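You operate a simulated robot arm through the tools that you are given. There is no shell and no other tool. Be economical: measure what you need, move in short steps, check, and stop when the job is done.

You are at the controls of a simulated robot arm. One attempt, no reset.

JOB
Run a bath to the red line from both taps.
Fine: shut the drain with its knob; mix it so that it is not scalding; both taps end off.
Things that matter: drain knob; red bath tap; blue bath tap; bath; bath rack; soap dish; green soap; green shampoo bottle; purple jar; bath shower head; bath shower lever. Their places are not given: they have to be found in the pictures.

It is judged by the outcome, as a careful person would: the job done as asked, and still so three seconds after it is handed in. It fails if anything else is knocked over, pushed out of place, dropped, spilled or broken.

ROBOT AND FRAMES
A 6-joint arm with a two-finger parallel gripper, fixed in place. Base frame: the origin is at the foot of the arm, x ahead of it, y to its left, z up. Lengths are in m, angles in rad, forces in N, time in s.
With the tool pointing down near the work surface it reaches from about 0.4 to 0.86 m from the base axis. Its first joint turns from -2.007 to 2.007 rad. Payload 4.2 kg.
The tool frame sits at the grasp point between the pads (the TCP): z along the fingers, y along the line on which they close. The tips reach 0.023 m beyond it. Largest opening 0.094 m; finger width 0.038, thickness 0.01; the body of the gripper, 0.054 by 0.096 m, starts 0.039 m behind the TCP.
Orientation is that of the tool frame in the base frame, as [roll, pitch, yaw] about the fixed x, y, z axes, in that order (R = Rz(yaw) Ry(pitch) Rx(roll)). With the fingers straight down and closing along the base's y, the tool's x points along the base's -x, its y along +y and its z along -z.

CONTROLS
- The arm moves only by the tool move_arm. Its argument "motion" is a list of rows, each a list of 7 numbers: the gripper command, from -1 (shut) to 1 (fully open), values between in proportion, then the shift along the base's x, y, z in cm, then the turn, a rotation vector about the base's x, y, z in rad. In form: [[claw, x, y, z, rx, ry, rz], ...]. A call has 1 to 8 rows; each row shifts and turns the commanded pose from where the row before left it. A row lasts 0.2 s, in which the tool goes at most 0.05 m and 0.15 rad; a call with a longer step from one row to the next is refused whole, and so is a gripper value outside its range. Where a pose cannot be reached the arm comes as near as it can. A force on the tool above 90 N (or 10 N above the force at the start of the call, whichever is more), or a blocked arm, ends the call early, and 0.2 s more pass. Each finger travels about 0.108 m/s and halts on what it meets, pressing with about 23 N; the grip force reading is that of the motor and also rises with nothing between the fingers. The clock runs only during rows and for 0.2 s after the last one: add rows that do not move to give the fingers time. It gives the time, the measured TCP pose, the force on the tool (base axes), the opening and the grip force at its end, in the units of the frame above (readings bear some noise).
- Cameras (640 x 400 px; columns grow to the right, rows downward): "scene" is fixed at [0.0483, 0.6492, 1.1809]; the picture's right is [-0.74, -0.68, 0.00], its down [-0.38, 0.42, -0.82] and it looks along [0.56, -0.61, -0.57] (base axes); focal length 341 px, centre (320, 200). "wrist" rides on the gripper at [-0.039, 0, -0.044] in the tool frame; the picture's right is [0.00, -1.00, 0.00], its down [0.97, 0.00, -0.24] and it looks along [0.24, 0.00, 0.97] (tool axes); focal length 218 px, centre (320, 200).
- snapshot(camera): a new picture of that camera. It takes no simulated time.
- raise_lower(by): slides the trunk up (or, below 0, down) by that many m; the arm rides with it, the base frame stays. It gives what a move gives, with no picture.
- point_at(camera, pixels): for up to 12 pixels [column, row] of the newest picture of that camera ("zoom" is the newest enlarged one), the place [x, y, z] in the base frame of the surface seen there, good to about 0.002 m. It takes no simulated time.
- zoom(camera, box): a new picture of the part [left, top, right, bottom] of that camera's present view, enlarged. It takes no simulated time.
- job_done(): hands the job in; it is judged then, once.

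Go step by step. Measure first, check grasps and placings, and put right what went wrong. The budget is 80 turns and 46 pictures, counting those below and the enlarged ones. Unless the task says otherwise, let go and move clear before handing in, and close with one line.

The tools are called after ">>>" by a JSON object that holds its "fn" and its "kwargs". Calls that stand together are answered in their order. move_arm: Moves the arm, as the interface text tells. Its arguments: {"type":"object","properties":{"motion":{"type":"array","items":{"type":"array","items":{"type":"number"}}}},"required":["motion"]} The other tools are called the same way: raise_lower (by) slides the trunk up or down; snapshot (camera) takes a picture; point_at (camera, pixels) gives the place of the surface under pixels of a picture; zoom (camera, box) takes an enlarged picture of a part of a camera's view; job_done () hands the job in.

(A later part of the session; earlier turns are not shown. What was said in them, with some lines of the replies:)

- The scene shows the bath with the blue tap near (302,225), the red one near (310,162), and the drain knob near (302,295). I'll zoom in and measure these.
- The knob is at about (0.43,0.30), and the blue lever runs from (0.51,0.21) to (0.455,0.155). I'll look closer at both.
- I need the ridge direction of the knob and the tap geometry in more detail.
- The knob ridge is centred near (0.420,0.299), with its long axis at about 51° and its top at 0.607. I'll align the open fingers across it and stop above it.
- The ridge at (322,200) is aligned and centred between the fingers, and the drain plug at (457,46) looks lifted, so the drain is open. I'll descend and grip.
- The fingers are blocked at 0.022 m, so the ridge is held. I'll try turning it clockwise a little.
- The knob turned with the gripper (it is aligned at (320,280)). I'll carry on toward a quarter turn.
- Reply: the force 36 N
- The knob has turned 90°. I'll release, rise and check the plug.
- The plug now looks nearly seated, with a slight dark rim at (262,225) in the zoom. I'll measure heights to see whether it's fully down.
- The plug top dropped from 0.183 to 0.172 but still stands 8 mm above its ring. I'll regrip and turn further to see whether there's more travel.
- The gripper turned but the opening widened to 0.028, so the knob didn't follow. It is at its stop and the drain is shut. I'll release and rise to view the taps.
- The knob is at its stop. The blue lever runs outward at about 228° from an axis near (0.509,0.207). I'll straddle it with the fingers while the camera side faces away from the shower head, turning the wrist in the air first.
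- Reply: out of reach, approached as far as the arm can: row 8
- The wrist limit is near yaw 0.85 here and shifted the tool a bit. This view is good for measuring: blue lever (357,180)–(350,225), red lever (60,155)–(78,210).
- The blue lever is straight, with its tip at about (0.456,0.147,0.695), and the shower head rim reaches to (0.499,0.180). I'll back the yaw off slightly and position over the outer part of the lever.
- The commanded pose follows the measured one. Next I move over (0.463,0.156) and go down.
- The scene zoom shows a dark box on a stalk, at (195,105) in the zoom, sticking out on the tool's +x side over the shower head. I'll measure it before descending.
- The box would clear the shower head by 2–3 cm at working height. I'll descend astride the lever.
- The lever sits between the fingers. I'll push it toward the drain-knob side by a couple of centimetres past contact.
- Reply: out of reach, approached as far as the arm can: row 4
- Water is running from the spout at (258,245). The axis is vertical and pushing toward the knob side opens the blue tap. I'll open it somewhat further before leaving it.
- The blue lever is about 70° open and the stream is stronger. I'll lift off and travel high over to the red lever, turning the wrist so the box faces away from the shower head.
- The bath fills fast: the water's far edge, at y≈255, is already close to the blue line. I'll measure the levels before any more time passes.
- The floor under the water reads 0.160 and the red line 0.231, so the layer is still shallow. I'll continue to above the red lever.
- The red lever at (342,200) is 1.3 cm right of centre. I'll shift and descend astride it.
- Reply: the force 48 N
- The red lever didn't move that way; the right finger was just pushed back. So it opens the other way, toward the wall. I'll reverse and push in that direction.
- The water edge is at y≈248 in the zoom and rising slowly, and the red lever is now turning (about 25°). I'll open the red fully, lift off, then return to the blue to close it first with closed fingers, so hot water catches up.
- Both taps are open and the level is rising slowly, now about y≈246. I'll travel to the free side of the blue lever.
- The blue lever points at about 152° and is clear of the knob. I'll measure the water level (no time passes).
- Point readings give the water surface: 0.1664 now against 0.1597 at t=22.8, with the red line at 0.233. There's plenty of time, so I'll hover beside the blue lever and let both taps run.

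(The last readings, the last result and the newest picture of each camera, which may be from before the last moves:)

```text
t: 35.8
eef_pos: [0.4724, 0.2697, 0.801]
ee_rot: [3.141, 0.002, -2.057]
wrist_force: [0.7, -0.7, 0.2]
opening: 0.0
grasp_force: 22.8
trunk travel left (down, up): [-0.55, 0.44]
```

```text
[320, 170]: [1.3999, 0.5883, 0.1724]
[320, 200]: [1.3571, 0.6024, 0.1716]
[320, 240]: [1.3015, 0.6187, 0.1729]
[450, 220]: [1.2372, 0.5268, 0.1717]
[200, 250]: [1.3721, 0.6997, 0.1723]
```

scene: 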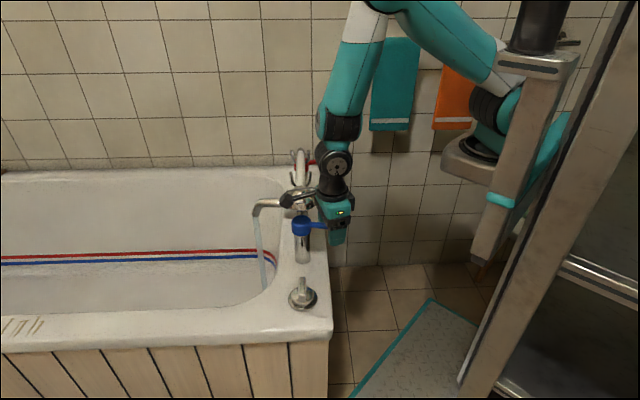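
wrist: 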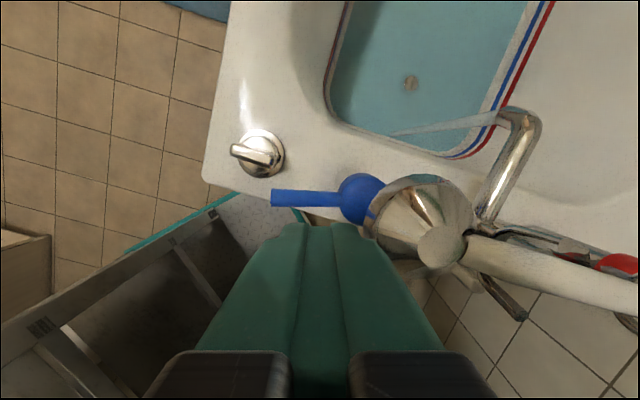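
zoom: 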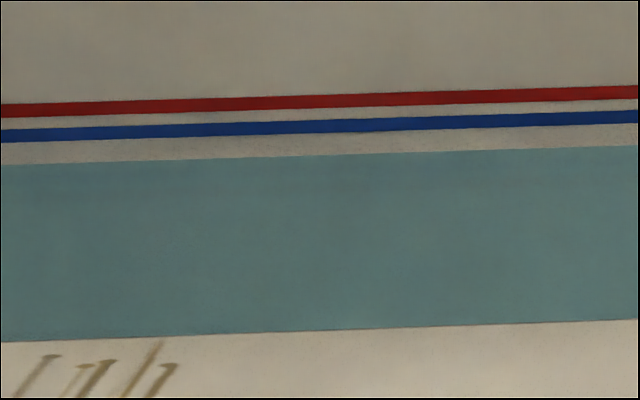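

The surface is at 0.1722, rising at about 1.07 mm/s, with the red line at 0.233. I'll keep both running for longer and check.

>>> {"fn": "move_arm", "kwargs": {"motion": [[-1, 0, 0, 0, 0, 0, 0], [-1, 0, 0, 0, 0, 0, 0], [-1, 0, 0, 0, 0, 0, 0], [-1, 0, 0, 0, 0, 0, 0], [-1, 0, 0, 0, 0, 0, 0], [-1, 0, 0, 0, 0, 0, 0], [-1, 0, 0, 0, 0, 0, 0], [-1, 0, 0, 0, 0, 0, 0]]}}

>>> {"fn": "move_arm", "kwargs": {"motion": [[-1, 0, 0, 0, 0, 0, 0], [-1, 0, 0, 0, 0, 0, 0], [-1, 0, 0, 0, 0, 0, 0], [-1, 0, 0, 0, 0, 0, 0], [-1, 0, 0, 0, 0, 0, 0], [-1, 0, 0, 0, 0, 0, 0], [-1, 0, 0, 0, 0, 0, 0], [-1, 0, 0, 0, 0, 0, 0]]}}

>>> {"fn": "move_arm", "kwargs": {"motion": [[-1, 0, 0, 0, 0, 0, 0], [-1, 0, 0, 0, 0, 0, 0], [-1, 0, 0, 0, 0, 0, 0], [-1, 0, 0, 0, 0, 0, 0], [-1, 0, 0, 0, 0, 0, 0], [-1, 0, 0, 0, 0, 0, 0], [-1, 0, 0, 0, 0, 0, 0], [-1, 0, 0, 0, 0, 0, 0]]}}

>>> {"fn": "move_arm", "kwargs": {"motion": [[-1, 0, 0, 0, 0, 0, 0], [-1, 0, 0, 0, 0, 0, 0], [-1, 0, 0, 0, 0, 0, 0], [-1, 0, 0, 0, 0, 0, 0], [-1, 0, 0, 0, 0, 0, 0], [-1, 0, 0, 0, 0, 0, 0], [-1, 0, 0, 0, 0, 0, 0], [-1, 0, 0, 0, 0, 0, 0]]}}

>>> {"fn": "move_arm", "kwargs": {"motion": [[-1, 0, 0, 0, 0, 0, 0], [-1, 0, 0, 0, 0, 0, 0], [-1, 0, 0, 0, 0, 0, 0], [-1, 0, 0, 0, 0, 0, 0], [-1, 0, 0, 0, 0, 0, 0], [-1, 0, 0, 0, 0, 0, 0], [-1, 0, 0, 0, 0, 0, 0], [-1, 0, 0, 0, 0, 0, 0]]}}

>>> {"fn": "move_arm", "kwargs": {"motion": [[-1, 0, 0, 0, 0, 0, 0], [-1, 0, 0, 0, 0, 0, 0], [-1, 0, 0, 0, 0, 0, 0], [-1, 0, 0, 0, 0, 0, 0], [-1, 0, 0, 0, 0, 0, 0], [-1, 0, 0, 0, 0, 0, 0], [-1, 0, 0, 0, 0, 0, 0], [-1, 0, 0, 0, 0, 0, 0]]}}

>>> {"fn": "snapshot", "kwargs": {"camera": "scene"}}

>>> {"fn": "point_at", "kwargs": {"camera": "scene", "pixels": [[80, 285], [100, 285], [120, 285], [60, 290], [150, 285]]}}

```text
t: 37.6
eef_pos: [0.4723, 0.2694, 0.7996]
ee_rot: [3.141, 0.0, -2.058]
wrist_force: [0.7, -0.2, 0.2]
opening: 0.0
grasp_force: 23.4
trunk travel left (down, up): [-0.55, 0.44]
```

```text
t: 39.4
eef_pos: [0.471, 0.2692, 0.7997]
ee_rot: [-3.141, 0.0, -2.057]
wrist_force: [0.1, 0.8, 0.5]
opening: 0.0
grasp_force: 23.3
trunk travel left (down, up): [-0.55, 0.44]
```

```text
t: 41.2
eef_pos: [0.4731, 0.2694, 0.8]
ee_rot: [3.141, 0.0, -2.058]
wrist_force: [0.8, -0.9, -1.2]
opening: 0.0
grasp_force: 23.0
trunk travel left (down, up): [-0.55, 0.44]
```

```text
t: 43.0
eef_pos: [0.4723, 0.2683, 0.8006]
ee_rot: [-3.14, 0.0, -2.058]
wrist_force: [-1.0, 0.4, -0.1]
opening: 0.0
grasp_force: 23.6
trunk travel left (down, up): [-0.55, 0.44]
```

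```text
t: 44.8
eef_pos: [0.4716, 0.2701, 0.8002]
ee_rot: [-3.141, 0.0, -2.058]
wrist_force: [-0.2, -0.4, 0.2]
opening: 0.0
grasp_force: 23.0
trunk travel left (down, up): [-0.55, 0.44]
```

```text
t: 46.6
eef_pos: [0.4731, 0.269, 0.8006]
ee_rot: [3.141, -0.002, -2.057]
wrist_force: [0.6, 0.0, -0.1]
opening: 0.0002
grasp_force: 23.1
trunk travel left (down, up): [-0.55, 0.44]
```

```text
10 pictures are left
```

scene: 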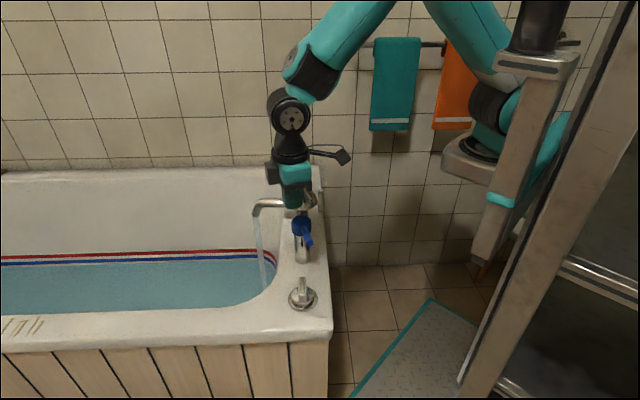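

```text
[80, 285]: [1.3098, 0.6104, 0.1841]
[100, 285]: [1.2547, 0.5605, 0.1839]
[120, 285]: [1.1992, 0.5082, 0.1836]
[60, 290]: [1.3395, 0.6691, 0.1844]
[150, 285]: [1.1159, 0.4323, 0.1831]
```

The surface is 0.1839, a steady 1.08 mm/s. I'll wait about 14 s more with both running.

>>> {"fn": "move_arm", "kwargs": {"motion": [[-1, 0, 0, 0, 0, 0, 0], [-1, 0, 0, 0, 0, 0, 0], [-1, 0, 0, 0, 0, 0, 0], [-1, 0, 0, 0, 0, 0, 0], [-1, 0, 0, 0, 0, 0, 0], [-1, 0, 0, 0, 0, 0, 0], [-1, 0, 0, 0, 0, 0, 0], [-1, 0, 0, 0, 0, 0, 0]]}}

>>> {"fn": "move_arm", "kwargs": {"motion": [[-1, 0, 0, 0, 0, 0, 0], [-1, 0, 0, 0, 0, 0, 0], [-1, 0, 0, 0, 0, 0, 0], [-1, 0, 0, 0, 0, 0, 0], [-1, 0, 0, 0, 0, 0, 0], [-1, 0, 0, 0, 0, 0, 0], [-1, 0, 0, 0, 0, 0, 0], [-1, 0, 0, 0, 0, 0, 0]]}}

>>> {"fn": "move_arm", "kwargs": {"motion": [[-1, 0, 0, 0, 0, 0, 0], [-1, 0, 0, 0, 0, 0, 0], [-1, 0, 0, 0, 0, 0, 0], [-1, 0, 0, 0, 0, 0, 0], [-1, 0, 0, 0, 0, 0, 0], [-1, 0, 0, 0, 0, 0, 0], [-1, 0, 0, 0, 0, 0, 0], [-1, 0, 0, 0, 0, 0, 0]]}}

>>> {"fn": "move_arm", "kwargs": {"motion": [[-1, 0, 0, 0, 0, 0, 0], [-1, 0, 0, 0, 0, 0, 0], [-1, 0, 0, 0, 0, 0, 0], [-1, 0, 0, 0, 0, 0, 0], [-1, 0, 0, 0, 0, 0, 0], [-1, 0, 0, 0, 0, 0, 0], [-1, 0, 0, 0, 0, 0, 0], [-1, 0, 0, 0, 0, 0, 0]]}}

>>> {"fn": "move_arm", "kwargs": {"motion": [[-1, 0, 0, 0, 0, 0, 0], [-1, 0, 0, 0, 0, 0, 0], [-1, 0, 0, 0, 0, 0, 0], [-1, 0, 0, 0, 0, 0, 0], [-1, 0, 0, 0, 0, 0, 0], [-1, 0, 0, 0, 0, 0, 0], [-1, 0, 0, 0, 0, 0, 0], [-1, 0, 0, 0, 0, 0, 0]]}}

>>> {"fn": "move_arm", "kwargs": {"motion": [[-1, 0, 0, 0, 0, 0, 0], [-1, 0, 0, 0, 0, 0, 0], [-1, 0, 0, 0, 0, 0, 0], [-1, 0, 0, 0, 0, 0, 0], [-1, 0, 0, 0, 0, 0, 0], [-1, 0, 0, 0, 0, 0, 0], [-1, 0, 0, 0, 0, 0, 0], [-1, 0, 0, 0, 0, 0, 0]]}}

>>> {"fn": "move_arm", "kwargs": {"motion": [[-1, 0, 0, 0, 0, 0, 0], [-1, 0, 0, 0, 0, 0, 0], [-1, 0, 0, 0, 0, 0, 0], [-1, 0, 0, 0, 0, 0, 0], [-1, 0, 0, 0, 0, 0, 0], [-1, 0, 0, 0, 0, 0, 0], [-1, 0, 0, 0, 0, 0, 0], [-1, 0, 0, 0, 0, 0, 0]]}}

>>> {"fn": "move_arm", "kwargs": {"motion": [[-1, 0, 0, 0, 0, 0, 0], [-1, 0, 0, 0, 0, 0, 0], [-1, 0, 0, 0, 0, 0, 0], [-1, 0, 0, 0, 0, 0, 0], [-1, 0, 0, 0, 0, 0, 0], [-1, 0, 0, 0, 0, 0, 0], [-1, 0, 0, 0, 0, 0, 0], [-1, 0, 0, 0, 0, 0, 0]]}}

```text
t: 48.4
eef_pos: [0.473, 0.2679, 0.8]
ee_rot: [3.141, -0.001, -2.058]
wrist_force: [-0.7, 1.0, 0.5]
opening: 0.0
grasp_force: 22.9
trunk travel left (down, up): [-0.55, 0.44]
```

```text
t: 50.2
eef_pos: [0.4728, 0.2691, 0.8003]
ee_rot: [3.141, 0.0, -2.059]
wrist_force: [1.2, 0.1, 0.0]
opening: 0.0
grasp_force: 22.9
trunk travel left (down, up): [-0.55, 0.44]
```

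```text
t: 52.0
eef_pos: [0.4716, 0.2689, 0.8007]
ee_rot: [-3.14, 0.0, -2.058]
wrist_force: [-0.3, 0.0, 0.7]
opening: 0.0
grasp_force: 22.4
trunk travel left (down, up): [-0.55, 0.44]
```

```text
t: 53.8
eef_pos: [0.4723, 0.2681, 0.7991]
ee_rot: [-3.141, -0.001, -2.057]
wrist_force: [-0.3, -0.8, -0.6]
opening: 0.0001
grasp_force: 22.9
trunk travel left (down, up): [-0.55, 0.44]
```

```text
t: 55.6
eef_pos: [0.4738, 0.2692, 0.8001]
ee_rot: [3.141, -0.002, -2.059]
wrist_force: [0.4, -0.3, 1.0]
opening: 0.0001
grasp_force: 23.1
trunk travel left (down, up): [-0.55, 0.44]
```

```text
t: 57.4
eef_pos: [0.4728, 0.269, 0.8001]
ee_rot: [3.141, 0.001, -2.059]
wrist_force: [0.8, -0.1, -0.6]
opening: 0.0002
grasp_force: 23.1
trunk travel left (down, up): [-0.55, 0.44]
```

```text
t: 59.2
eef_pos: [0.4717, 0.2699, 0.7999]
ee_rot: [-3.14, 0.0, -2.057]
wrist_force: [0.1, 0.2, 0.5]
opening: 0.0001
grasp_force: 22.8
trunk travel left (down, up): [-0.55, 0.44]
```

```text
t: 61.0
eef_pos: [0.4736, 0.269, 0.8011]
ee_rot: [-3.141, 0.0, -2.057]
wrist_force: [0.9, -0.2, 0.4]
opening: 0.0001
grasp_force: 23.1
trunk travel left (down, up): [-0.55, 0.44]
```

By rate the level should be about 0.1995. I'll run 9 s more, then descend beside the blue lever and sweep it closed.

>>> {"fn": "move_arm", "kwargs": {"motion": [[-1, 0, 0, 0, 0, 0, 0], [-1, 0, 0, 0, 0, 0, 0], [-1, 0, 0, 0, 0, 0, 0], [-1, 0, 0, 0, 0, 0, 0], [-1, 0, 0, 0, 0, 0, 0], [-1, 0, 0, 0, 0, 0, 0], [-1, 0, 0, 0, 0, 0, 0], [-1, 0, 0, 0, 0, 0, 0]]}}

>>> {"fn": "move_arm", "kwargs": {"motion": [[-1, 0, 0, 0, 0, 0, 0], [-1, 0, 0, 0, 0, 0, 0], [-1, 0, 0, 0, 0, 0, 0], [-1, 0, 0, 0, 0, 0, 0], [-1, 0, 0, 0, 0, 0, 0], [-1, 0, 0, 0, 0, 0, 0], [-1, 0, 0, 0, 0, 0, 0], [-1, 0, 0, 0, 0, 0, 0]]}}

>>> {"fn": "move_arm", "kwargs": {"motion": [[-1, 0, 0, 0, 0, 0, 0], [-1, 0, 0, 0, 0, 0, 0], [-1, 0, 0, 0, 0, 0, 0], [-1, 0, 0, 0, 0, 0, 0], [-1, 0, 0, 0, 0, 0, 0], [-1, 0, 0, 0, 0, 0, 0], [-1, 0, 0, 0, 0, 0, 0], [-1, 0, 0, 0, 0, 0, 0]]}}

>>> {"fn": "move_arm", "kwargs": {"motion": [[-1, 0, 0, 0, 0, 0, 0], [-1, 0, 0, 0, 0, 0, 0], [-1, 0, 0, 0, 0, 0, 0], [-1, 0, 0, 0, 0, 0, 0], [-1, 0, 0, 0, 0, 0, 0], [-1, 0, 0, 0, 0, 0, 0], [-1, 0, 0, 0, 0, 0, 0], [-1, 0, 0, 0, 0, 0, 0]]}}

>>> {"fn": "move_arm", "kwargs": {"motion": [[-1, 0, 0, -4, 0, 0, 0], [-1, 0, 0, -4, 0, 0, 0], [-1, 0, 0, -3.4, 0, 0, 0]]}}

>>> {"fn": "snapshot", "kwargs": {"camera": "wrist"}}

```text
t: 62.8
eef_pos: [0.4722, 0.2686, 0.8002]
ee_rot: [3.141, 0.0, -2.058]
wrist_force: [0.4, -0.7, -0.6]
opening: 0.0
grasp_force: 23.5
trunk travel left (down, up): [-0.55, 0.44]
```

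```text
t: 64.6
eef_pos: [0.4735, 0.2695, 0.8008]
ee_rot: [-3.141, 0.0, -2.058]
wrist_force: [-0.3, -0.4, -0.6]
opening: 0.0001
grasp_force: 22.8
trunk travel left (down, up): [-0.55, 0.44]
```

```text
t: 66.4
eef_pos: [0.4725, 0.27, 0.8018]
ee_rot: [3.14, 0.0, -2.057]
wrist_force: [0.2, 0.2, 0.3]
opening: 0.0002
grasp_force: 22.9
trunk travel left (down, up): [-0.55, 0.44]
```

```text
t: 68.2
eef_pos: [0.4729, 0.2683, 0.8]
ee_rot: [3.14, 0.001, -2.058]
wrist_force: [0.0, -0.5, 0.6]
opening: 0.0001
grasp_force: 23.1
trunk travel left (down, up): [-0.55, 0.44]
```

```text
t: 69.0
eef_pos: [0.4735, 0.268, 0.6845]
ee_rot: [-3.141, 0.001, -2.056]
wrist_force: [-0.8, -0.2, -1.1]
opening: 0.0
grasp_force: 23.4
trunk travel left (down, up): [-0.55, 0.44]
```

```text
9 pictures are left
```

wrist: 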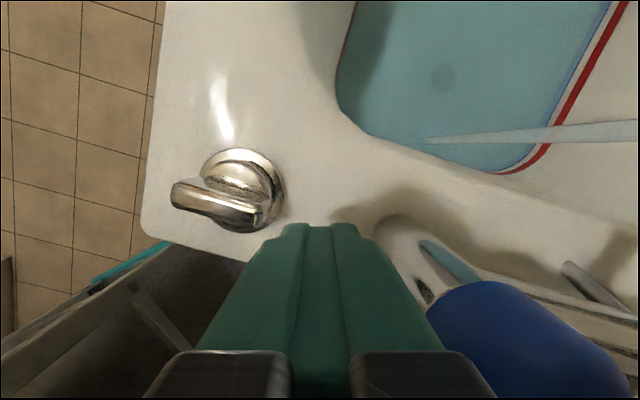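

The fingers are down beside the lever, which lies behind them with the blue cap at (530,340). I'll read the water level for free here, then sweep.

>>> {"fn": "point_at", "kwargs": {"camera": "wrist", "pixels": [[440, 30], [480, 50], [520, 20], [450, 110], [550, 155]]}}

>>> {"fn": "move_arm", "kwargs": {"motion": [[-1, -0.5, -0.7, 0, 0, 0, 0], [-1, -0.95, -0.95, 0, 0, 0, 0], [-1, -0.95, -1.0, 0, 0, 0, 0], [-1, -0.5, -1.5, 0, 0, 0, 0], [-1, -0.4, -1.5, 0, 0, 0, 0], [-1, 0.3, -1.7, 0, 0, 0, 0], [-1, 0.5, -1.7, 0, 0, 0, 0], [-1, 0.4, -0.6, 0, 0, 0, 0]]}}

>>> {"fn": "zoom", "kwargs": {"camera": "scene", "box": [180, 130, 360, 320]}}

>>> {"fn": "point_at", "kwargs": {"camera": "zoom", "pixels": [[60, 330], [100, 320], [150, 310], [200, 300]]}}

```text
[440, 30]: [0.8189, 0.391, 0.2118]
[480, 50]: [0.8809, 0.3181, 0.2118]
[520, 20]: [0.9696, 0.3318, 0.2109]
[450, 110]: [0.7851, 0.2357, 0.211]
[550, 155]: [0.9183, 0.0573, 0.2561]
```

```text
t: 70.8
eef_pos: [0.4488, 0.1778, 0.6872]
ee_rot: [3.132, 0.006, -2.05]
wrist_force: [-29.1, 36.2, 1.9]
opening: 0.0
grasp_force: 23.0
trunk travel left (down, up): [-0.55, 0.44]
```

```text
2.11 times, centred on (270, 225) of scene
```

zoom: 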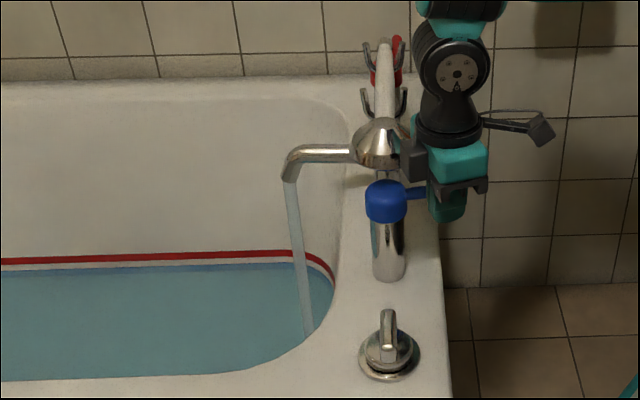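

```text
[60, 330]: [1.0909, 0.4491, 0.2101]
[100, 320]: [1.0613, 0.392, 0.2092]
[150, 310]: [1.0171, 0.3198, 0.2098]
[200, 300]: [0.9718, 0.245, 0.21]
```

The blue lever is back at its stop (46 N reaction), the level is 0.210, and the remaining stream is the red tap's. I'll lift and go back to the red lever.

>>> {"fn": "move_arm", "kwargs": {"motion": [[-1, -0.6, 0.6, 0, 0, 0, 0], [-1, 0, 0, 4.8, 0, 0, 0], [-1, 0, 0, 4.8, 0, 0, 0], [-1, 0, 0, 4.8, 0, 0, 0]]}}

>>> {"fn": "move_arm", "kwargs": {"motion": [[-1, 4.1, -2.8, 0, 0, 0, 0], [-1, 4.1, -2.8, 0, 0, 0, 0], [-1, 4.1, -2.8, 0, 0, 0, 0], [-1, 4.1, -2.8, 0, 0, 0, 0], [-1, 4.1, -2.8, 0, 0, 0, 0], [-1, 4.1, -2.8, 0, 0, 0, 0], [-1, 4.1, -2.8, 0, 0, 0, 0], [-1, 4.1, -2.8, 0, 0, 0, 0]]}}

>>> {"fn": "snapshot", "kwargs": {"camera": "wrist"}}

>>> {"fn": "snapshot", "kwargs": {"camera": "scene"}}

>>> {"fn": "point_at", "kwargs": {"camera": "scene", "pixels": [[80, 285], [100, 285], [120, 285], [150, 285], [180, 280], [200, 280]]}}

```text
t: 71.8
eef_pos: [0.4451, 0.1797, 0.8284]
ee_rot: [3.141, -0.002, -2.057]
wrist_force: [0.0, -0.9, -0.4]
opening: 0.0
grasp_force: 23.3
trunk travel left (down, up): [-0.55, 0.44]
```

```text
t: 73.6
eef_pos: [0.7748, -0.0472, 0.8299]
ee_rot: [-3.141, 0.0, -2.055]
wrist_force: [0.3, 0.1, -0.2]
opening: 0.0001
grasp_force: 23.2
trunk travel left (down, up): [-0.55, 0.44]
```

```text
7 pictures are left
```

wrist: 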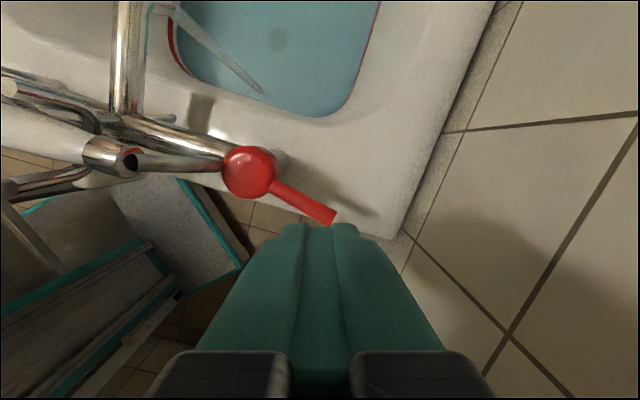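

```text
6 pictures are left
```

scene: 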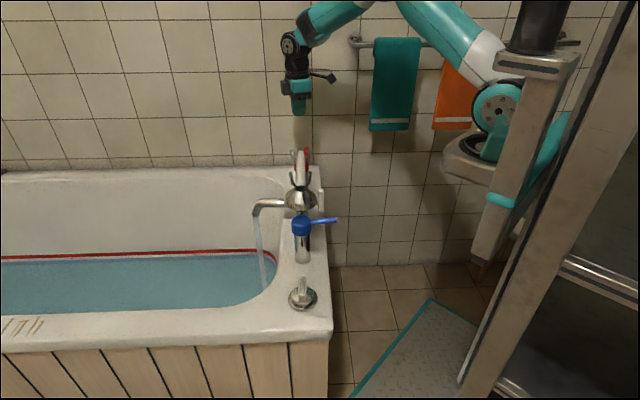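

```text
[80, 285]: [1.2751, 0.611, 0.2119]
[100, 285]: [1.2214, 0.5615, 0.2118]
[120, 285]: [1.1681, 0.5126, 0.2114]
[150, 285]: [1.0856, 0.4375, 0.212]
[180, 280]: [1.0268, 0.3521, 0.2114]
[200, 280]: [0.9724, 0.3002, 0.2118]
```

The level is 0.2117 with red alone running. The red stream is substantial, so finishing on hot alone could make it too hot; I'll close red soon and top up with cold. First the red lever's exact position: cap (250,172), tip (330,216).

>>> {"fn": "point_at", "kwargs": {"camera": "wrist", "pixels": [[275, 186], [290, 195], [305, 203], [320, 212], [330, 217], [240, 165], [255, 190], [227, 180], [270, 160], [415, 230], [440, 140], [260, 60]]}}

```text
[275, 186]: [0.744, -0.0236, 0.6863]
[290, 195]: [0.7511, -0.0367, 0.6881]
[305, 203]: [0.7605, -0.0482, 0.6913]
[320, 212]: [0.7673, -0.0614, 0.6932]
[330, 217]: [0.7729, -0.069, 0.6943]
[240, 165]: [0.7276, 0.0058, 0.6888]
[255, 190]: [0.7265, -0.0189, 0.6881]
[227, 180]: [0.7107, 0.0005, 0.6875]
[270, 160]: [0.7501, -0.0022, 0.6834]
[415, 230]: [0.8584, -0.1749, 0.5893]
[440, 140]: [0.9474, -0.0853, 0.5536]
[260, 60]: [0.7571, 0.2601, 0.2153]
```

The red lever is open about 76°, the same as the blue was, so flows are likely equal (hot ≈25 mm, cold ≈28 mm so far). I'll go down on its wall side, let hot run a bit longer, then close it and finish with cold.

>>> {"fn": "move_arm", "kwargs": {"motion": [[-1, 2.1, 1.85, 0, 0, 0, 0], [-1, 0, 0, -4.8, 0, 0, 0], [-1, 0, 0, -4.8, 0, 0, 0], [-1, 0, 0, -4.7, 0, 0, 0], [-1, 0, 0, 0, 0, 0, 0], [-1, 0, 0, 0, 0, 0, 0], [-1, 0, 0, 0, 0, 0, 0], [-1, 0, 0, 0, 0, 0, 0]]}}

>>> {"fn": "move_arm", "kwargs": {"motion": [[-1, 0, 0, 0, 0, 0, 0], [-1, 0, 0, 0, 0, 0, 0], [-1, 0, 0, 0, 0, 0, 0], [-1, 0, 0, 0, 0, 0, 0], [-1, 0, 0, 0, 0, 0, 0], [-1, 0, 0, 0, 0, 0, 0], [-1, 0, 0, 0, 0, 0, 0], [-1, 0, 0, 0, 0, 0, 0]]}}

>>> {"fn": "move_arm", "kwargs": {"motion": [[-1, 0, 0, 0, 0, 0, 0], [-1, 0, 0, 0, 0, 0, 0], [-1, 0, 0, 0, 0, 0, 0], [-1, 0, 0, 0, 0, 0, 0], [-1, 0, 0, 0, 0, 0, 0], [-1, 0, 0, 0, 0, 0, 0], [-1, 0, 0, 0, 0, 0, 0], [-1, 0, 0, 0, 0, 0, 0]]}}

>>> {"fn": "move_arm", "kwargs": {"motion": [[-1, 0, 0, 0, 0, 0, 0], [-1, 0, 0, 0, 0, 0, 0], [-1, 0, 0, 0, 0, 0, 0], [-1, 0, 0, 0, 0, 0, 0], [-1, 0, 0, 0, 0, 0, 0], [-1, 0, 0, 0, 0, 0, 0], [-1, 0, 0, 0, 0, 0, 0], [-1, 0, 0, 0, 0, 0, 0]]}}

>>> {"fn": "snapshot", "kwargs": {"camera": "wrist"}}

>>> {"fn": "point_at", "kwargs": {"camera": "wrist", "pixels": [[260, 20], [230, 10], [300, 10], [320, 15], [200, 5]]}}

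```text
t: 75.4
eef_pos: [0.7939, -0.0266, 0.6865]
ee_rot: [-3.141, 0.0, -2.057]
wrist_force: [-0.4, -0.3, -0.4]
opening: 0.0
grasp_force: 23.1
trunk travel left (down, up): [-0.55, 0.44]
```

```text
t: 77.2
eef_pos: [0.7937, -0.026, 0.6872]
ee_rot: [3.141, 0.001, -2.058]
wrist_force: [-0.2, 0.4, -0.7]
opening: 0.0001
grasp_force: 22.8
trunk travel left (down, up): [-0.55, 0.44]
```

```text
t: 79.0
eef_pos: [0.7942, -0.0262, 0.6877]
ee_rot: [3.141, 0.0, -2.057]
wrist_force: [0.3, -0.1, 0.0]
opening: 0.0001
grasp_force: 23.5
trunk travel left (down, up): [-0.55, 0.44]
```

```text
t: 80.8
eef_pos: [0.7933, -0.0271, 0.6875]
ee_rot: [-3.141, 0.0, -2.056]
wrist_force: [0.1, -0.4, 1.1]
opening: 0.0003
grasp_force: 23.0
trunk travel left (down, up): [-0.55, 0.44]
```

```text
5 pictures are left
```

wrist: 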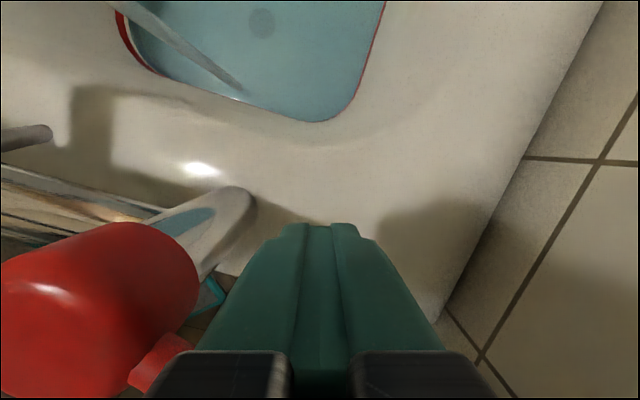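

```text
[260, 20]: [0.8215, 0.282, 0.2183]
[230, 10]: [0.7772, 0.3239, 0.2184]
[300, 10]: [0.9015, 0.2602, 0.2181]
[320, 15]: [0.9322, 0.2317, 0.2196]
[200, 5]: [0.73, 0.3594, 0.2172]
```

The level is about 0.215 on the scene camera's scale (the wrist camera reads roughly 3 mm high). I'll let hot run about 11 s more, then sweep the red lever closed.

>>> {"fn": "move_arm", "kwargs": {"motion": [[-1, 0, 0, 0, 0, 0, 0], [-1, 0, 0, 0, 0, 0, 0], [-1, 0, 0, 0, 0, 0, 0], [-1, 0, 0, 0, 0, 0, 0], [-1, 0, 0, 0, 0, 0, 0], [-1, 0, 0, 0, 0, 0, 0], [-1, 0, 0, 0, 0, 0, 0], [-1, 0, 0, 0, 0, 0, 0]]}}

>>> {"fn": "move_arm", "kwargs": {"motion": [[-1, 0, 0, 0, 0, 0, 0], [-1, 0, 0, 0, 0, 0, 0], [-1, 0, 0, 0, 0, 0, 0], [-1, 0, 0, 0, 0, 0, 0], [-1, 0, 0, 0, 0, 0, 0], [-1, 0, 0, 0, 0, 0, 0], [-1, 0, 0, 0, 0, 0, 0], [-1, 0, 0, 0, 0, 0, 0]]}}

>>> {"fn": "move_arm", "kwargs": {"motion": [[-1, 0, 0, 0, 0, 0, 0], [-1, 0, 0, 0, 0, 0, 0], [-1, 0, 0, 0, 0, 0, 0], [-1, 0, 0, 0, 0, 0, 0], [-1, 0, 0, 0, 0, 0, 0], [-1, 0, 0, 0, 0, 0, 0], [-1, 0, 0, 0, 0, 0, 0], [-1, 0, 0, 0, 0, 0, 0]]}}

>>> {"fn": "move_arm", "kwargs": {"motion": [[-1, 0, 0, 0, 0, 0, 0], [-1, 0, 0, 0, 0, 0, 0], [-1, 0, 0, 0, 0, 0, 0], [-1, 0, 0, 0, 0, 0, 0], [-1, 0, 0, 0, 0, 0, 0], [-1, 0, 0, 0, 0, 0, 0], [-1, 0, 0, 0, 0, 0, 0], [-1, 0, 0, 0, 0, 0, 0]]}}

>>> {"fn": "move_arm", "kwargs": {"motion": [[-1, 0, 0, 0, 0, 0, 0], [-1, 0, 0, 0, 0, 0, 0], [-1, 0, 0, 0, 0, 0, 0], [-1, 0, 0, 0, 0, 0, 0], [-1, 0, 0, 0, 0, 0, 0], [-1, 0, 0, 0, 0, 0, 0], [-1, 0, 0, 0, 0, 0, 0], [-1, 0, 0, 0, 0, 0, 0]]}}

>>> {"fn": "move_arm", "kwargs": {"motion": [[-1, -0.9, -0.7, 0, 0, 0, 0], [-1, -1.0, -1.0, 0, 0, 0, 0], [-1, -1.0, -1.1, 0, 0, 0, 0], [-1, -1.6, -0.6, 0, 0, 0, 0], [-1, -1.6, -0.4, 0, 0, 0, 0], [-1, -2.3, 0.2, 0, 0, 0, 0], [-1, -0.8, 0.2, 0, 0, 0, 0], [-1, -0.7, 0.3, 0, 0, 0, 0]]}}

>>> {"fn": "snapshot", "kwargs": {"camera": "scene"}}

>>> {"fn": "point_at", "kwargs": {"camera": "scene", "pixels": [[80, 285], [100, 285], [120, 285], [150, 285], [180, 280], [200, 280]]}}

```text
t: 82.6
eef_pos: [0.794, -0.0267, 0.6879]
ee_rot: [3.14, 0.001, -2.058]
wrist_force: [0.1, 0.7, -0.7]
opening: 0.0
grasp_force: 23.1
trunk travel left (down, up): [-0.55, 0.44]
```

```text
t: 84.4
eef_pos: [0.7943, -0.0264, 0.6871]
ee_rot: [3.14, 0.0, -2.057]
wrist_force: [0.5, -0.2, 0.2]
opening: 0.0
grasp_force: 23.4
trunk travel left (down, up): [-0.55, 0.44]
```

```text
t: 86.2
eef_pos: [0.7949, -0.0265, 0.6881]
ee_rot: [3.14, 0.0, -2.058]
wrist_force: [-0.7, -0.5, -0.2]
opening: 0.0
grasp_force: 22.8
trunk travel left (down, up): [-0.55, 0.44]
```

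```text
t: 88.0
eef_pos: [0.794, -0.026, 0.6867]
ee_rot: [-3.141, 0.0, -2.058]
wrist_force: [0.0, 1.0, -0.4]
opening: 0.0001
grasp_force: 22.8
trunk travel left (down, up): [-0.55, 0.44]
```

```text
t: 89.8
eef_pos: [0.7927, -0.0261, 0.6876]
ee_rot: [-3.141, 0.0, -2.059]
wrist_force: [0.4, -0.1, -0.1]
opening: 0.0002
grasp_force: 23.1
trunk travel left (down, up): [-0.55, 0.44]
```

```text
t: 91.6
eef_pos: [0.7007, -0.0596, 0.6893]
ee_rot: [-3.131, 0.004, -2.063]
wrist_force: [25.1, -16.0, 16.3]
opening: 0.0001
grasp_force: 22.8
trunk travel left (down, up): [-0.55, 0.44]
```

```text
4 pictures are left
```

scene: 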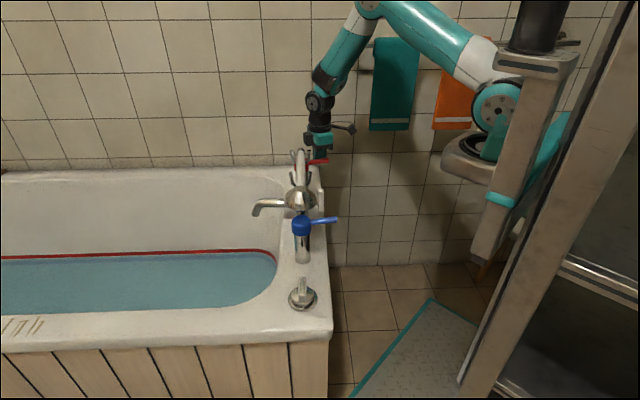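

```text
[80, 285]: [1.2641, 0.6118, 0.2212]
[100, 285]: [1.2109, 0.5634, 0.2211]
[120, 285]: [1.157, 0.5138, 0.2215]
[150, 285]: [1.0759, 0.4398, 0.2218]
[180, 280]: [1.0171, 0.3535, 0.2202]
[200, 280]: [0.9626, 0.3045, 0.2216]
```

Both streams are off, the red lever is at its stop, and the level is 0.2213; the mix is about 54% hot. I'll add the remaining ~11 mm as cold, moving to straddle the blue lever with the box facing outward.

>>> {"fn": "move_arm", "kwargs": {"motion": [[-1, 0.6, -0.5, 0, 0, 0, 0], [-1, 0, 0, 4.8, 0, 0, 0], [-1, 0, 0, 4.8, 0, 0, 0], [-1, 0, 0, 4.7, 0, 0, 0]]}}

>>> {"fn": "move_arm", "kwargs": {"motion": [[0.25, -3.5, 3.15, 0, 0, 0, -0.05], [0.25, -3.5, 3.15, 0, 0, 0, -0.05], [0.25, -3.5, 3.15, 0, 0, 0, -0.05], [0.25, -3.5, 3.15, 0, 0, 0, -0.05], [0.25, -3.5, 3.15, 0, 0, 0, -0.05], [0.25, -3.5, 3.15, 0, 0, 0, -0.04], [0.25, -3.5, 3.15, 0, 0, 0, 0], [0.25, 0, 0, -4, 0, 0, 0]]}}

>>> {"fn": "snapshot", "kwargs": {"camera": "wrist"}}

```text
t: 92.6
eef_pos: [0.7025, -0.062, 0.8306]
ee_rot: [3.139, 0.0, -2.057]
wrist_force: [0.2, -0.2, 0.1]
opening: 0.0004
grasp_force: 23.6
trunk travel left (down, up): [-0.55, 0.44]
```

```text
t: 94.4
eef_pos: [0.4566, 0.1598, 0.7907]
ee_rot: [3.142, 0.0, -2.349]
wrist_force: [-0.1, 0.2, 0.9]
opening: 0.0589
grasp_force: 0.0
trunk travel left (down, up): [-0.55, 0.44]
```

```text
3 pictures are left
```

wrist: 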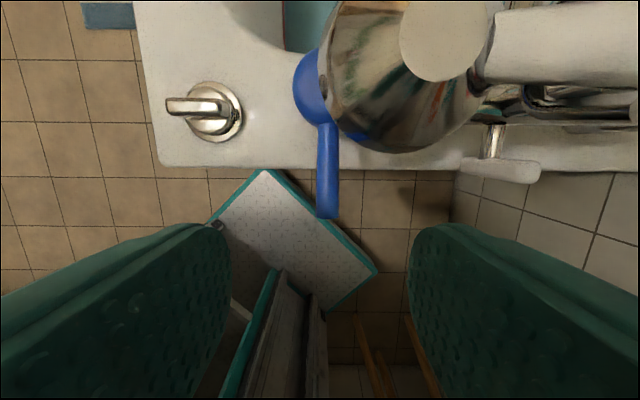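

The lever is centred at (328,170) between the fingers and the body clears the shower head. I'll descend here and swing the blue lever open, rotating with it so I can close it from the same grip.

>>> {"fn": "move_arm", "kwargs": {"motion": [[0.25, 0, 0, -4, 0, 0, 0], [0.25, 0, 0, -4, 0, 0, 0], [0.25, 0, 0, -2.4, 0, 0, 0], [0.25, -1.1, 1.0, 0, 0, 0, 0]]}}

>>> {"fn": "move_arm", "kwargs": {"motion": [[0.25, -0.4, 0.7, 0, 0, 0, -0.117], [0.25, -0.3, 0.8, 0, 0, 0, -0.117], [0.25, -0.2, 0.9, 0, 0, 0, -0.117], [0.25, -0.1, 0.85, 0, 0, 0, -0.117], [0.25, 0, 0.85, 0, 0, 0, -0.117], [0.25, 0.1, 0.85, 0, 0, 0, -0.117], [0.25, 0.25, 0.8, 0, 0, 0, -0.117], [0.25, 0.3, 0.8, 0, 0, 0, -0.117]]}}

```text
t: 95.4
eef_pos: [0.4471, 0.1687, 0.6862]
ee_rot: [-3.14, -0.001, -2.348]
wrist_force: [-0.3, 0.4, -0.3]
opening: 0.0588
grasp_force: 0.1
trunk travel left (down, up): [-0.55, 0.44]
```

```text
t: 97.2
eef_pos: [0.4431, 0.2358, 0.6864]
ee_rot: [-3.14, 0.001, 2.999]
wrist_force: [-0.4, -0.8, 0.0]
opening: 0.0589
grasp_force: 0.1
trunk travel left (down, up): [-0.55, 0.44]
```

The blue lever should be about 54° open. I'll wait about 13 s and measure.

>>> {"fn": "move_arm", "kwargs": {"motion": [[0.25, 0, 0, 0, 0, 0, 0], [0.25, 0, 0, 0, 0, 0, 0], [0.25, 0, 0, 0, 0, 0, 0], [0.25, 0, 0, 0, 0, 0, 0], [0.25, 0, 0, 0, 0, 0, 0], [0.25, 0, 0, 0, 0, 0, 0], [0.25, 0, 0, 0, 0, 0, 0], [0.25, 0, 0, 0, 0, 0, 0]]}}

>>> {"fn": "move_arm", "kwargs": {"motion": [[0.25, 0, 0, 0, 0, 0, 0], [0.25, 0, 0, 0, 0, 0, 0], [0.25, 0, 0, 0, 0, 0, 0], [0.25, 0, 0, 0, 0, 0, 0], [0.25, 0, 0, 0, 0, 0, 0], [0.25, 0, 0, 0, 0, 0, 0], [0.25, 0, 0, 0, 0, 0, 0], [0.25, 0, 0, 0, 0, 0, 0]]}}

>>> {"fn": "move_arm", "kwargs": {"motion": [[0.25, 0, 0, 0, 0, 0, 0], [0.25, 0, 0, 0, 0, 0, 0], [0.25, 0, 0, 0, 0, 0, 0], [0.25, 0, 0, 0, 0, 0, 0], [0.25, 0, 0, 0, 0, 0, 0], [0.25, 0, 0, 0, 0, 0, 0], [0.25, 0, 0, 0, 0, 0, 0], [0.25, 0, 0, 0, 0, 0, 0]]}}

>>> {"fn": "move_arm", "kwargs": {"motion": [[0.25, 0, 0, 0, 0, 0, 0], [0.25, 0, 0, 0, 0, 0, 0], [0.25, 0, 0, 0, 0, 0, 0], [0.25, 0, 0, 0, 0, 0, 0], [0.25, 0, 0, 0, 0, 0, 0], [0.25, 0, 0, 0, 0, 0, 0], [0.25, 0, 0, 0, 0, 0, 0], [0.25, 0, 0, 0, 0, 0, 0]]}}

>>> {"fn": "move_arm", "kwargs": {"motion": [[0.25, 0, 0, 0, 0, 0, 0], [0.25, 0, 0, 0, 0, 0, 0], [0.25, 0, 0, 0, 0, 0, 0], [0.25, 0, 0, 0, 0, 0, 0], [0.25, 0, 0, 0, 0, 0, 0], [0.25, 0, 0, 0, 0, 0, 0], [0.25, 0, 0, 0, 0, 0, 0], [0.25, 0, 0, 0, 0, 0, 0]]}}

>>> {"fn": "move_arm", "kwargs": {"motion": [[0.25, 0, 0, 0, 0, 0, 0], [0.25, 0, 0, 0, 0, 0, 0], [0.25, 0, 0, 0, 0, 0, 0], [0.25, 0, 0, 0, 0, 0, 0], [0.25, 0, 0, 0, 0, 0, 0], [0.25, 0, 0, 0, 0, 0, 0], [0.25, 0, 0, 0, 0, 0, 0], [0.25, 0, 0, 0, 0, 0, 0]]}}

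>>> {"fn": "move_arm", "kwargs": {"motion": [[0.25, 0, 0, 0, 0, 0, 0], [0.25, 0, 0, 0, 0, 0, 0], [0.25, 0, 0, 0, 0, 0, 0], [0.25, 0, 0, 0, 0, 0, 0], [0.25, 0, 0, 0, 0, 0, 0], [0.25, 0, 0, 0, 0, 0, 0], [0.25, 0, 0, 0, 0, 0, 0], [0.25, 0, 0, 0, 0, 0, 0]]}}

>>> {"fn": "snapshot", "kwargs": {"camera": "scene"}}

>>> {"fn": "point_at", "kwargs": {"camera": "scene", "pixels": [[80, 285], [100, 285], [120, 285], [150, 285], [180, 280], [200, 280], [80, 255], [80, 256], [80, 257], [80, 258], [80, 260], [150, 254]]}}

```text
t: 99.0
eef_pos: [0.4432, 0.2337, 0.6864]
ee_rot: [-3.142, -0.001, 3.003]
wrist_force: [-0.3, 1.3, 1.5]
opening: 0.0589
grasp_force: 0.1
trunk travel left (down, up): [-0.55, 0.44]
```

```text
t: 100.8
eef_pos: [0.4429, 0.234, 0.6864]
ee_rot: [-3.141, 0.0, 3.002]
wrist_force: [-0.8, 0.4, -0.5]
opening: 0.0589
grasp_force: 0.1
trunk travel left (down, up): [-0.55, 0.44]
```

```text
t: 102.6
eef_pos: [0.4426, 0.2346, 0.6857]
ee_rot: [3.141, 0.001, 3.002]
wrist_force: [-0.9, -0.7, 0.4]
opening: 0.0589
grasp_force: 0.0
trunk travel left (down, up): [-0.55, 0.44]
```

```text
t: 104.4
eef_pos: [0.444, 0.2354, 0.6866]
ee_rot: [3.141, 0.001, 3.001]
wrist_force: [-0.4, 0.2, 0.5]
opening: 0.0589
grasp_force: 0.1
trunk travel left (down, up): [-0.55, 0.44]
```

```text
t: 106.2
eef_pos: [0.4432, 0.2341, 0.6861]
ee_rot: [3.141, 0.0, 3.001]
wrist_force: [0.6, -0.4, 1.6]
opening: 0.0586
grasp_force: 0.0
trunk travel left (down, up): [-0.55, 0.44]
```

```text
t: 108.0
eef_pos: [0.4432, 0.2336, 0.6862]
ee_rot: [-3.141, 0.0, 3.001]
wrist_force: [-0.3, 0.4, 0.9]
opening: 0.059
grasp_force: 0.0
trunk travel left (down, up): [-0.55, 0.44]
```

```text
t: 109.8
eef_pos: [0.4431, 0.2346, 0.6855]
ee_rot: [3.141, 0.001, 3.001]
wrist_force: [-0.2, -1.6, 0.3]
opening: 0.0592
grasp_force: 0.1
trunk travel left (down, up): [-0.55, 0.44]
```

```text
2 pictures are left
```

scene: 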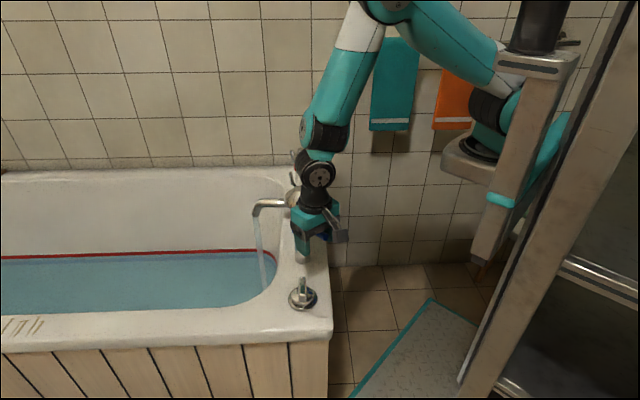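

```text
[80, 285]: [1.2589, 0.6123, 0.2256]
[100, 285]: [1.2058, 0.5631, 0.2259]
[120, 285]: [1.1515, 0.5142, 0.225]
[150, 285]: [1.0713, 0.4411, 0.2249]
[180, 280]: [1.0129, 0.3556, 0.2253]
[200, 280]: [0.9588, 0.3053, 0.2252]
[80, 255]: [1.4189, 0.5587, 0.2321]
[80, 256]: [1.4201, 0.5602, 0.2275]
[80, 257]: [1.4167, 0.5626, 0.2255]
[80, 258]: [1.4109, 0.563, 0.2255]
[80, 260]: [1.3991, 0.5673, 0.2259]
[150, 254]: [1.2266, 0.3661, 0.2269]
```

The surface is 0.2254 against the red line centre at about 0.2325, rising at 0.31 mm/s. I'll wait about 20 s more, then swing the lever shut from this grip.

>>> {"fn": "move_arm", "kwargs": {"motion": [[0.25, 0, 0, 0, 0, 0, 0], [0.25, 0, 0, 0, 0, 0, 0], [0.25, 0, 0, 0, 0, 0, 0], [0.25, 0, 0, 0, 0, 0, 0], [0.25, 0, 0, 0, 0, 0, 0], [0.25, 0, 0, 0, 0, 0, 0], [0.25, 0, 0, 0, 0, 0, 0], [0.25, 0, 0, 0, 0, 0, 0]]}}

>>> {"fn": "move_arm", "kwargs": {"motion": [[0.25, 0, 0, 0, 0, 0, 0], [0.25, 0, 0, 0, 0, 0, 0], [0.25, 0, 0, 0, 0, 0, 0], [0.25, 0, 0, 0, 0, 0, 0], [0.25, 0, 0, 0, 0, 0, 0], [0.25, 0, 0, 0, 0, 0, 0], [0.25, 0, 0, 0, 0, 0, 0], [0.25, 0, 0, 0, 0, 0, 0]]}}

>>> {"fn": "move_arm", "kwargs": {"motion": [[0.25, 0, 0, 0, 0, 0, 0], [0.25, 0, 0, 0, 0, 0, 0], [0.25, 0, 0, 0, 0, 0, 0], [0.25, 0, 0, 0, 0, 0, 0], [0.25, 0, 0, 0, 0, 0, 0], [0.25, 0, 0, 0, 0, 0, 0], [0.25, 0, 0, 0, 0, 0, 0], [0.25, 0, 0, 0, 0, 0, 0]]}}

>>> {"fn": "move_arm", "kwargs": {"motion": [[0.25, 0, 0, 0, 0, 0, 0], [0.25, 0, 0, 0, 0, 0, 0], [0.25, 0, 0, 0, 0, 0, 0], [0.25, 0, 0, 0, 0, 0, 0], [0.25, 0, 0, 0, 0, 0, 0], [0.25, 0, 0, 0, 0, 0, 0], [0.25, 0, 0, 0, 0, 0, 0], [0.25, 0, 0, 0, 0, 0, 0]]}}

>>> {"fn": "move_arm", "kwargs": {"motion": [[0.25, 0, 0, 0, 0, 0, 0], [0.25, 0, 0, 0, 0, 0, 0], [0.25, 0, 0, 0, 0, 0, 0], [0.25, 0, 0, 0, 0, 0, 0], [0.25, 0, 0, 0, 0, 0, 0], [0.25, 0, 0, 0, 0, 0, 0], [0.25, 0, 0, 0, 0, 0, 0], [0.25, 0, 0, 0, 0, 0, 0]]}}

>>> {"fn": "move_arm", "kwargs": {"motion": [[0.25, 0, 0, 0, 0, 0, 0], [0.25, 0, 0, 0, 0, 0, 0], [0.25, 0, 0, 0, 0, 0, 0], [0.25, 0, 0, 0, 0, 0, 0], [0.25, 0, 0, 0, 0, 0, 0], [0.25, 0, 0, 0, 0, 0, 0], [0.25, 0, 0, 0, 0, 0, 0], [0.25, 0, 0, 0, 0, 0, 0]]}}

>>> {"fn": "move_arm", "kwargs": {"motion": [[0.25, 0, 0, 0, 0, 0, 0], [0.25, 0, 0, 0, 0, 0, 0], [0.25, 0, 0, 0, 0, 0, 0], [0.25, 0, 0, 0, 0, 0, 0], [0.25, 0, 0, 0, 0, 0, 0], [0.25, 0, 0, 0, 0, 0, 0], [0.25, 0, 0, 0, 0, 0, 0], [0.25, 0, 0, 0, 0, 0, 0]]}}

>>> {"fn": "move_arm", "kwargs": {"motion": [[0.25, 0, 0, 0, 0, 0, 0], [0.25, 0, 0, 0, 0, 0, 0], [0.25, 0, 0, 0, 0, 0, 0], [0.25, 0, 0, 0, 0, 0, 0], [0.25, 0, 0, 0, 0, 0, 0], [0.25, 0, 0, 0, 0, 0, 0], [0.25, 0, 0, 0, 0, 0, 0], [0.25, 0, 0, 0, 0, 0, 0]]}}

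>>> {"fn": "move_arm", "kwargs": {"motion": [[0.25, 0, 0, 0, 0, 0, 0], [0.25, 0, 0, 0, 0, 0, 0], [0.25, 0, 0, 0, 0, 0, 0], [0.25, 0, 0, 0, 0, 0, 0], [0.25, 0, 0, 0, 0, 0, 0], [0.25, 0, 0, 0, 0, 0, 0], [0.25, 0, 0, 0, 0, 0, 0], [0.25, 0, 0, 0, 0, 0, 0]]}}

>>> {"fn": "move_arm", "kwargs": {"motion": [[0.25, 0, 0, 0, 0, 0, 0], [0.25, 0, 0, 0, 0, 0, 0], [0.25, 0, 0, 0, 0, 0, 0], [0.25, 0, 0, 0, 0, 0, 0], [0.25, 0, 0, 0, 0, 0, 0], [0.25, 0, 0, 0, 0, 0, 0], [0.25, 0, 0, 0, 0, 0, 0], [0.25, 0, 0, 0, 0, 0, 0]]}}

>>> {"fn": "move_arm", "kwargs": {"motion": [[0.25, 0, 0, 0, 0, 0, 0], [0.25, 0, 0, 0, 0, 0, 0], [0.25, 0, 0, 0, 0, 0, 0], [0.25, 0, 0, 0, 0, 0, 0], [0.25, 0, 0, 0, 0, 0, 0], [0.25, 0, 0, 0, 0, 0, 0], [0.25, 0, 0, 0, 0, 0, 0], [0.25, 0, 0, 0, 0, 0, 0]]}}

>>> {"fn": "move_arm", "kwargs": {"motion": [[0.25, -1.0, -3.7, 0, 0, 0, 0], [0.25, 0.3, -1.15, 0, 0, 0, 0.149], [0.25, 0.37, -1.15, 0, 0, 0, 0.149], [0.25, 0.65, -1.0, 0, 0, 0, 0.149], [0.25, 0.7, -1.0, 0, 0, 0, 0.149], [0.25, 0.95, -0.75, 0, 0, 0, 0.149], [0.25, 0.95, -0.72, 0, 0, 0, 0.149], [0.25, 0.6, -0.3, 0, 0, 0, 0.05]]}}

>>> {"fn": "snapshot", "kwargs": {"camera": "scene"}}

>>> {"fn": "point_at", "kwargs": {"camera": "scene", "pixels": [[80, 285], [100, 285], [120, 285], [150, 285], [180, 280], [200, 280], [80, 254], [80, 255], [80, 256], [80, 257]]}}

```text
t: 111.6
eef_pos: [0.4435, 0.2334, 0.6862]
ee_rot: [3.141, 0.0, 3.001]
wrist_force: [-0.3, 1.1, -0.4]
opening: 0.0588
grasp_force: 0.1
trunk travel left (down, up): [-0.55, 0.44]
```

```text
t: 113.4
eef_pos: [0.4426, 0.235, 0.6859]
ee_rot: [-3.141, -0.001, 3.003]
wrist_force: [-1.3, 0.1, 1.1]
opening: 0.059
grasp_force: 0.1
trunk travel left (down, up): [-0.55, 0.44]
```

```text
t: 115.2
eef_pos: [0.4431, 0.2351, 0.6859]
ee_rot: [3.141, 0.0, 3.002]
wrist_force: [0.2, 0.1, -1.0]
opening: 0.0591
grasp_force: 0.1
trunk travel left (down, up): [-0.55, 0.44]
```

```text
t: 117.0
eef_pos: [0.4431, 0.2355, 0.6866]
ee_rot: [-3.141, 0.0, 3.002]
wrist_force: [0.1, 0.5, -0.1]
opening: 0.0584
grasp_force: 0.0
trunk travel left (down, up): [-0.55, 0.44]
```

```text
t: 118.8
eef_pos: [0.4429, 0.2349, 0.6855]
ee_rot: [3.141, 0.001, 3.001]
wrist_force: [-0.5, -0.1, 0.0]
opening: 0.0591
grasp_force: 0.0
trunk travel left (down, up): [-0.55, 0.44]
```

```text
t: 120.6
eef_pos: [0.4421, 0.235, 0.6857]
ee_rot: [3.141, 0.0, 3.002]
wrist_force: [0.1, 0.4, 0.8]
opening: 0.0587
grasp_force: 0.1
trunk travel left (down, up): [-0.55, 0.44]
```

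```text
t: 122.4
eef_pos: [0.4433, 0.2357, 0.6859]
ee_rot: [3.14, 0.001, 3.003]
wrist_force: [0.3, -0.5, 0.1]
opening: 0.0587
grasp_force: 0.0
trunk travel left (down, up): [-0.55, 0.44]
```

```text
t: 124.2
eef_pos: [0.4438, 0.2356, 0.6857]
ee_rot: [3.141, 0.001, 3.002]
wrist_force: [0.2, -0.2, 0.2]
opening: 0.0585
grasp_force: 0.1
trunk travel left (down, up): [-0.55, 0.44]
```

```text
t: 126.0
eef_pos: [0.4428, 0.2349, 0.6867]
ee_rot: [-3.141, 0.0, 3.003]
wrist_force: [0.1, 0.2, -0.6]
opening: 0.0586
grasp_force: 0.1
trunk travel left (down, up): [-0.55, 0.44]
```

```text
t: 127.8
eef_pos: [0.4431, 0.235, 0.6868]
ee_rot: [-3.141, 0.0, 3.002]
wrist_force: [0.4, 0.5, -1.1]
opening: 0.0587
grasp_force: 0.0
trunk travel left (down, up): [-0.55, 0.44]
```

```text
t: 129.6
eef_pos: [0.4438, 0.2338, 0.6872]
ee_rot: [3.141, 0.002, 3.003]
wrist_force: [0.6, -0.4, -0.1]
opening: 0.0586
grasp_force: 0.0
trunk travel left (down, up): [-0.55, 0.44]
```

```text
t: 131.4
eef_pos: [0.4755, 0.1382, 0.6848]
ee_rot: [3.139, -0.001, -2.333]
wrist_force: [-7.9, 2.6, 1.2]
opening: 0.0622
grasp_force: 4.1
trunk travel left (down, up): [-0.55, 0.44]
```

```text
1 pictures are left
```

scene: 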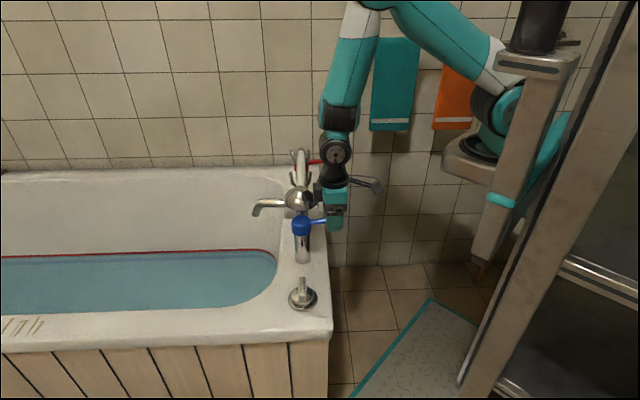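

```text
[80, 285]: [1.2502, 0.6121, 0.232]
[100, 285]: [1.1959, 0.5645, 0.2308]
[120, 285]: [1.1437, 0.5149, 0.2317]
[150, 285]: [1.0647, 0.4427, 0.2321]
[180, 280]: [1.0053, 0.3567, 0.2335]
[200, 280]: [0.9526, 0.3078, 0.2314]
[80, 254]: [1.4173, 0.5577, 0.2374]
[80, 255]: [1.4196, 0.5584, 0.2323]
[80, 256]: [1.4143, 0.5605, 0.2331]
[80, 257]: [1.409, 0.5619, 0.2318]
```

The level is 0.232, within the red band, the stream has stopped, and the blue lever is against its stop. I'll give one small firming nudge, centre the fingers, lift clear and take the last picture.

>>> {"fn": "move_arm", "kwargs": {"motion": [[0.25, 0.4, -0.4, 0, 0, 0, 0], [0.25, -0.9, 0.9, 0, 0, 0, 0], [0.25, -0.8, 0.8, 0, 0, 0, 0], [0.25, 0, 0, 4.5, 0, 0, 0], [0.25, 0, 0, 4.5, 0, 0, 0], [0.25, 0, 0, 4.5, 0, 0, 0], [0.25, -1, -1, 4, 0, 0, 0]]}}

>>> {"fn": "zoom", "kwargs": {"camera": "scene", "box": [120, 130, 360, 320]}}

>>> {"fn": "point_at", "kwargs": {"camera": "zoom", "pixels": [[100, 310], [200, 300], [150, 320], [270, 290]]}}

```text
t: 133.0
eef_pos: [0.4525, 0.141, 0.8642]
ee_rot: [3.141, 0.001, -2.337]
wrist_force: [0.4, 0.3, -0.6]
opening: 0.0588
grasp_force: 0.0
trunk travel left (down, up): [-0.55, 0.44]
```

```text
2.11 times, centred on (240, 225) of scene
```

zoom: 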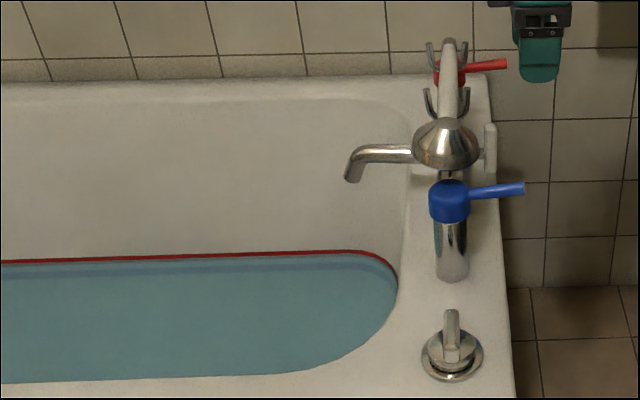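

```text
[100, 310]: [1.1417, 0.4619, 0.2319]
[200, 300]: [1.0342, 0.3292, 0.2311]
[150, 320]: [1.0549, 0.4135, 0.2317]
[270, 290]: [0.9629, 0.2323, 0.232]
```

The water sits on the red line at 0.232 and is steady. No water comes from the spout, both levers are back at their original off positions, the drain is shut, and the arm is clear.

>>> {"fn": "job_done", "kwargs": {}}

```text
The job is handed in.
```

The bath is filled to the red line from both taps, at an estimated 45–50% hot water (I had no temperature reading). The drain is shut, both taps are off, and nothing else was disturbed.
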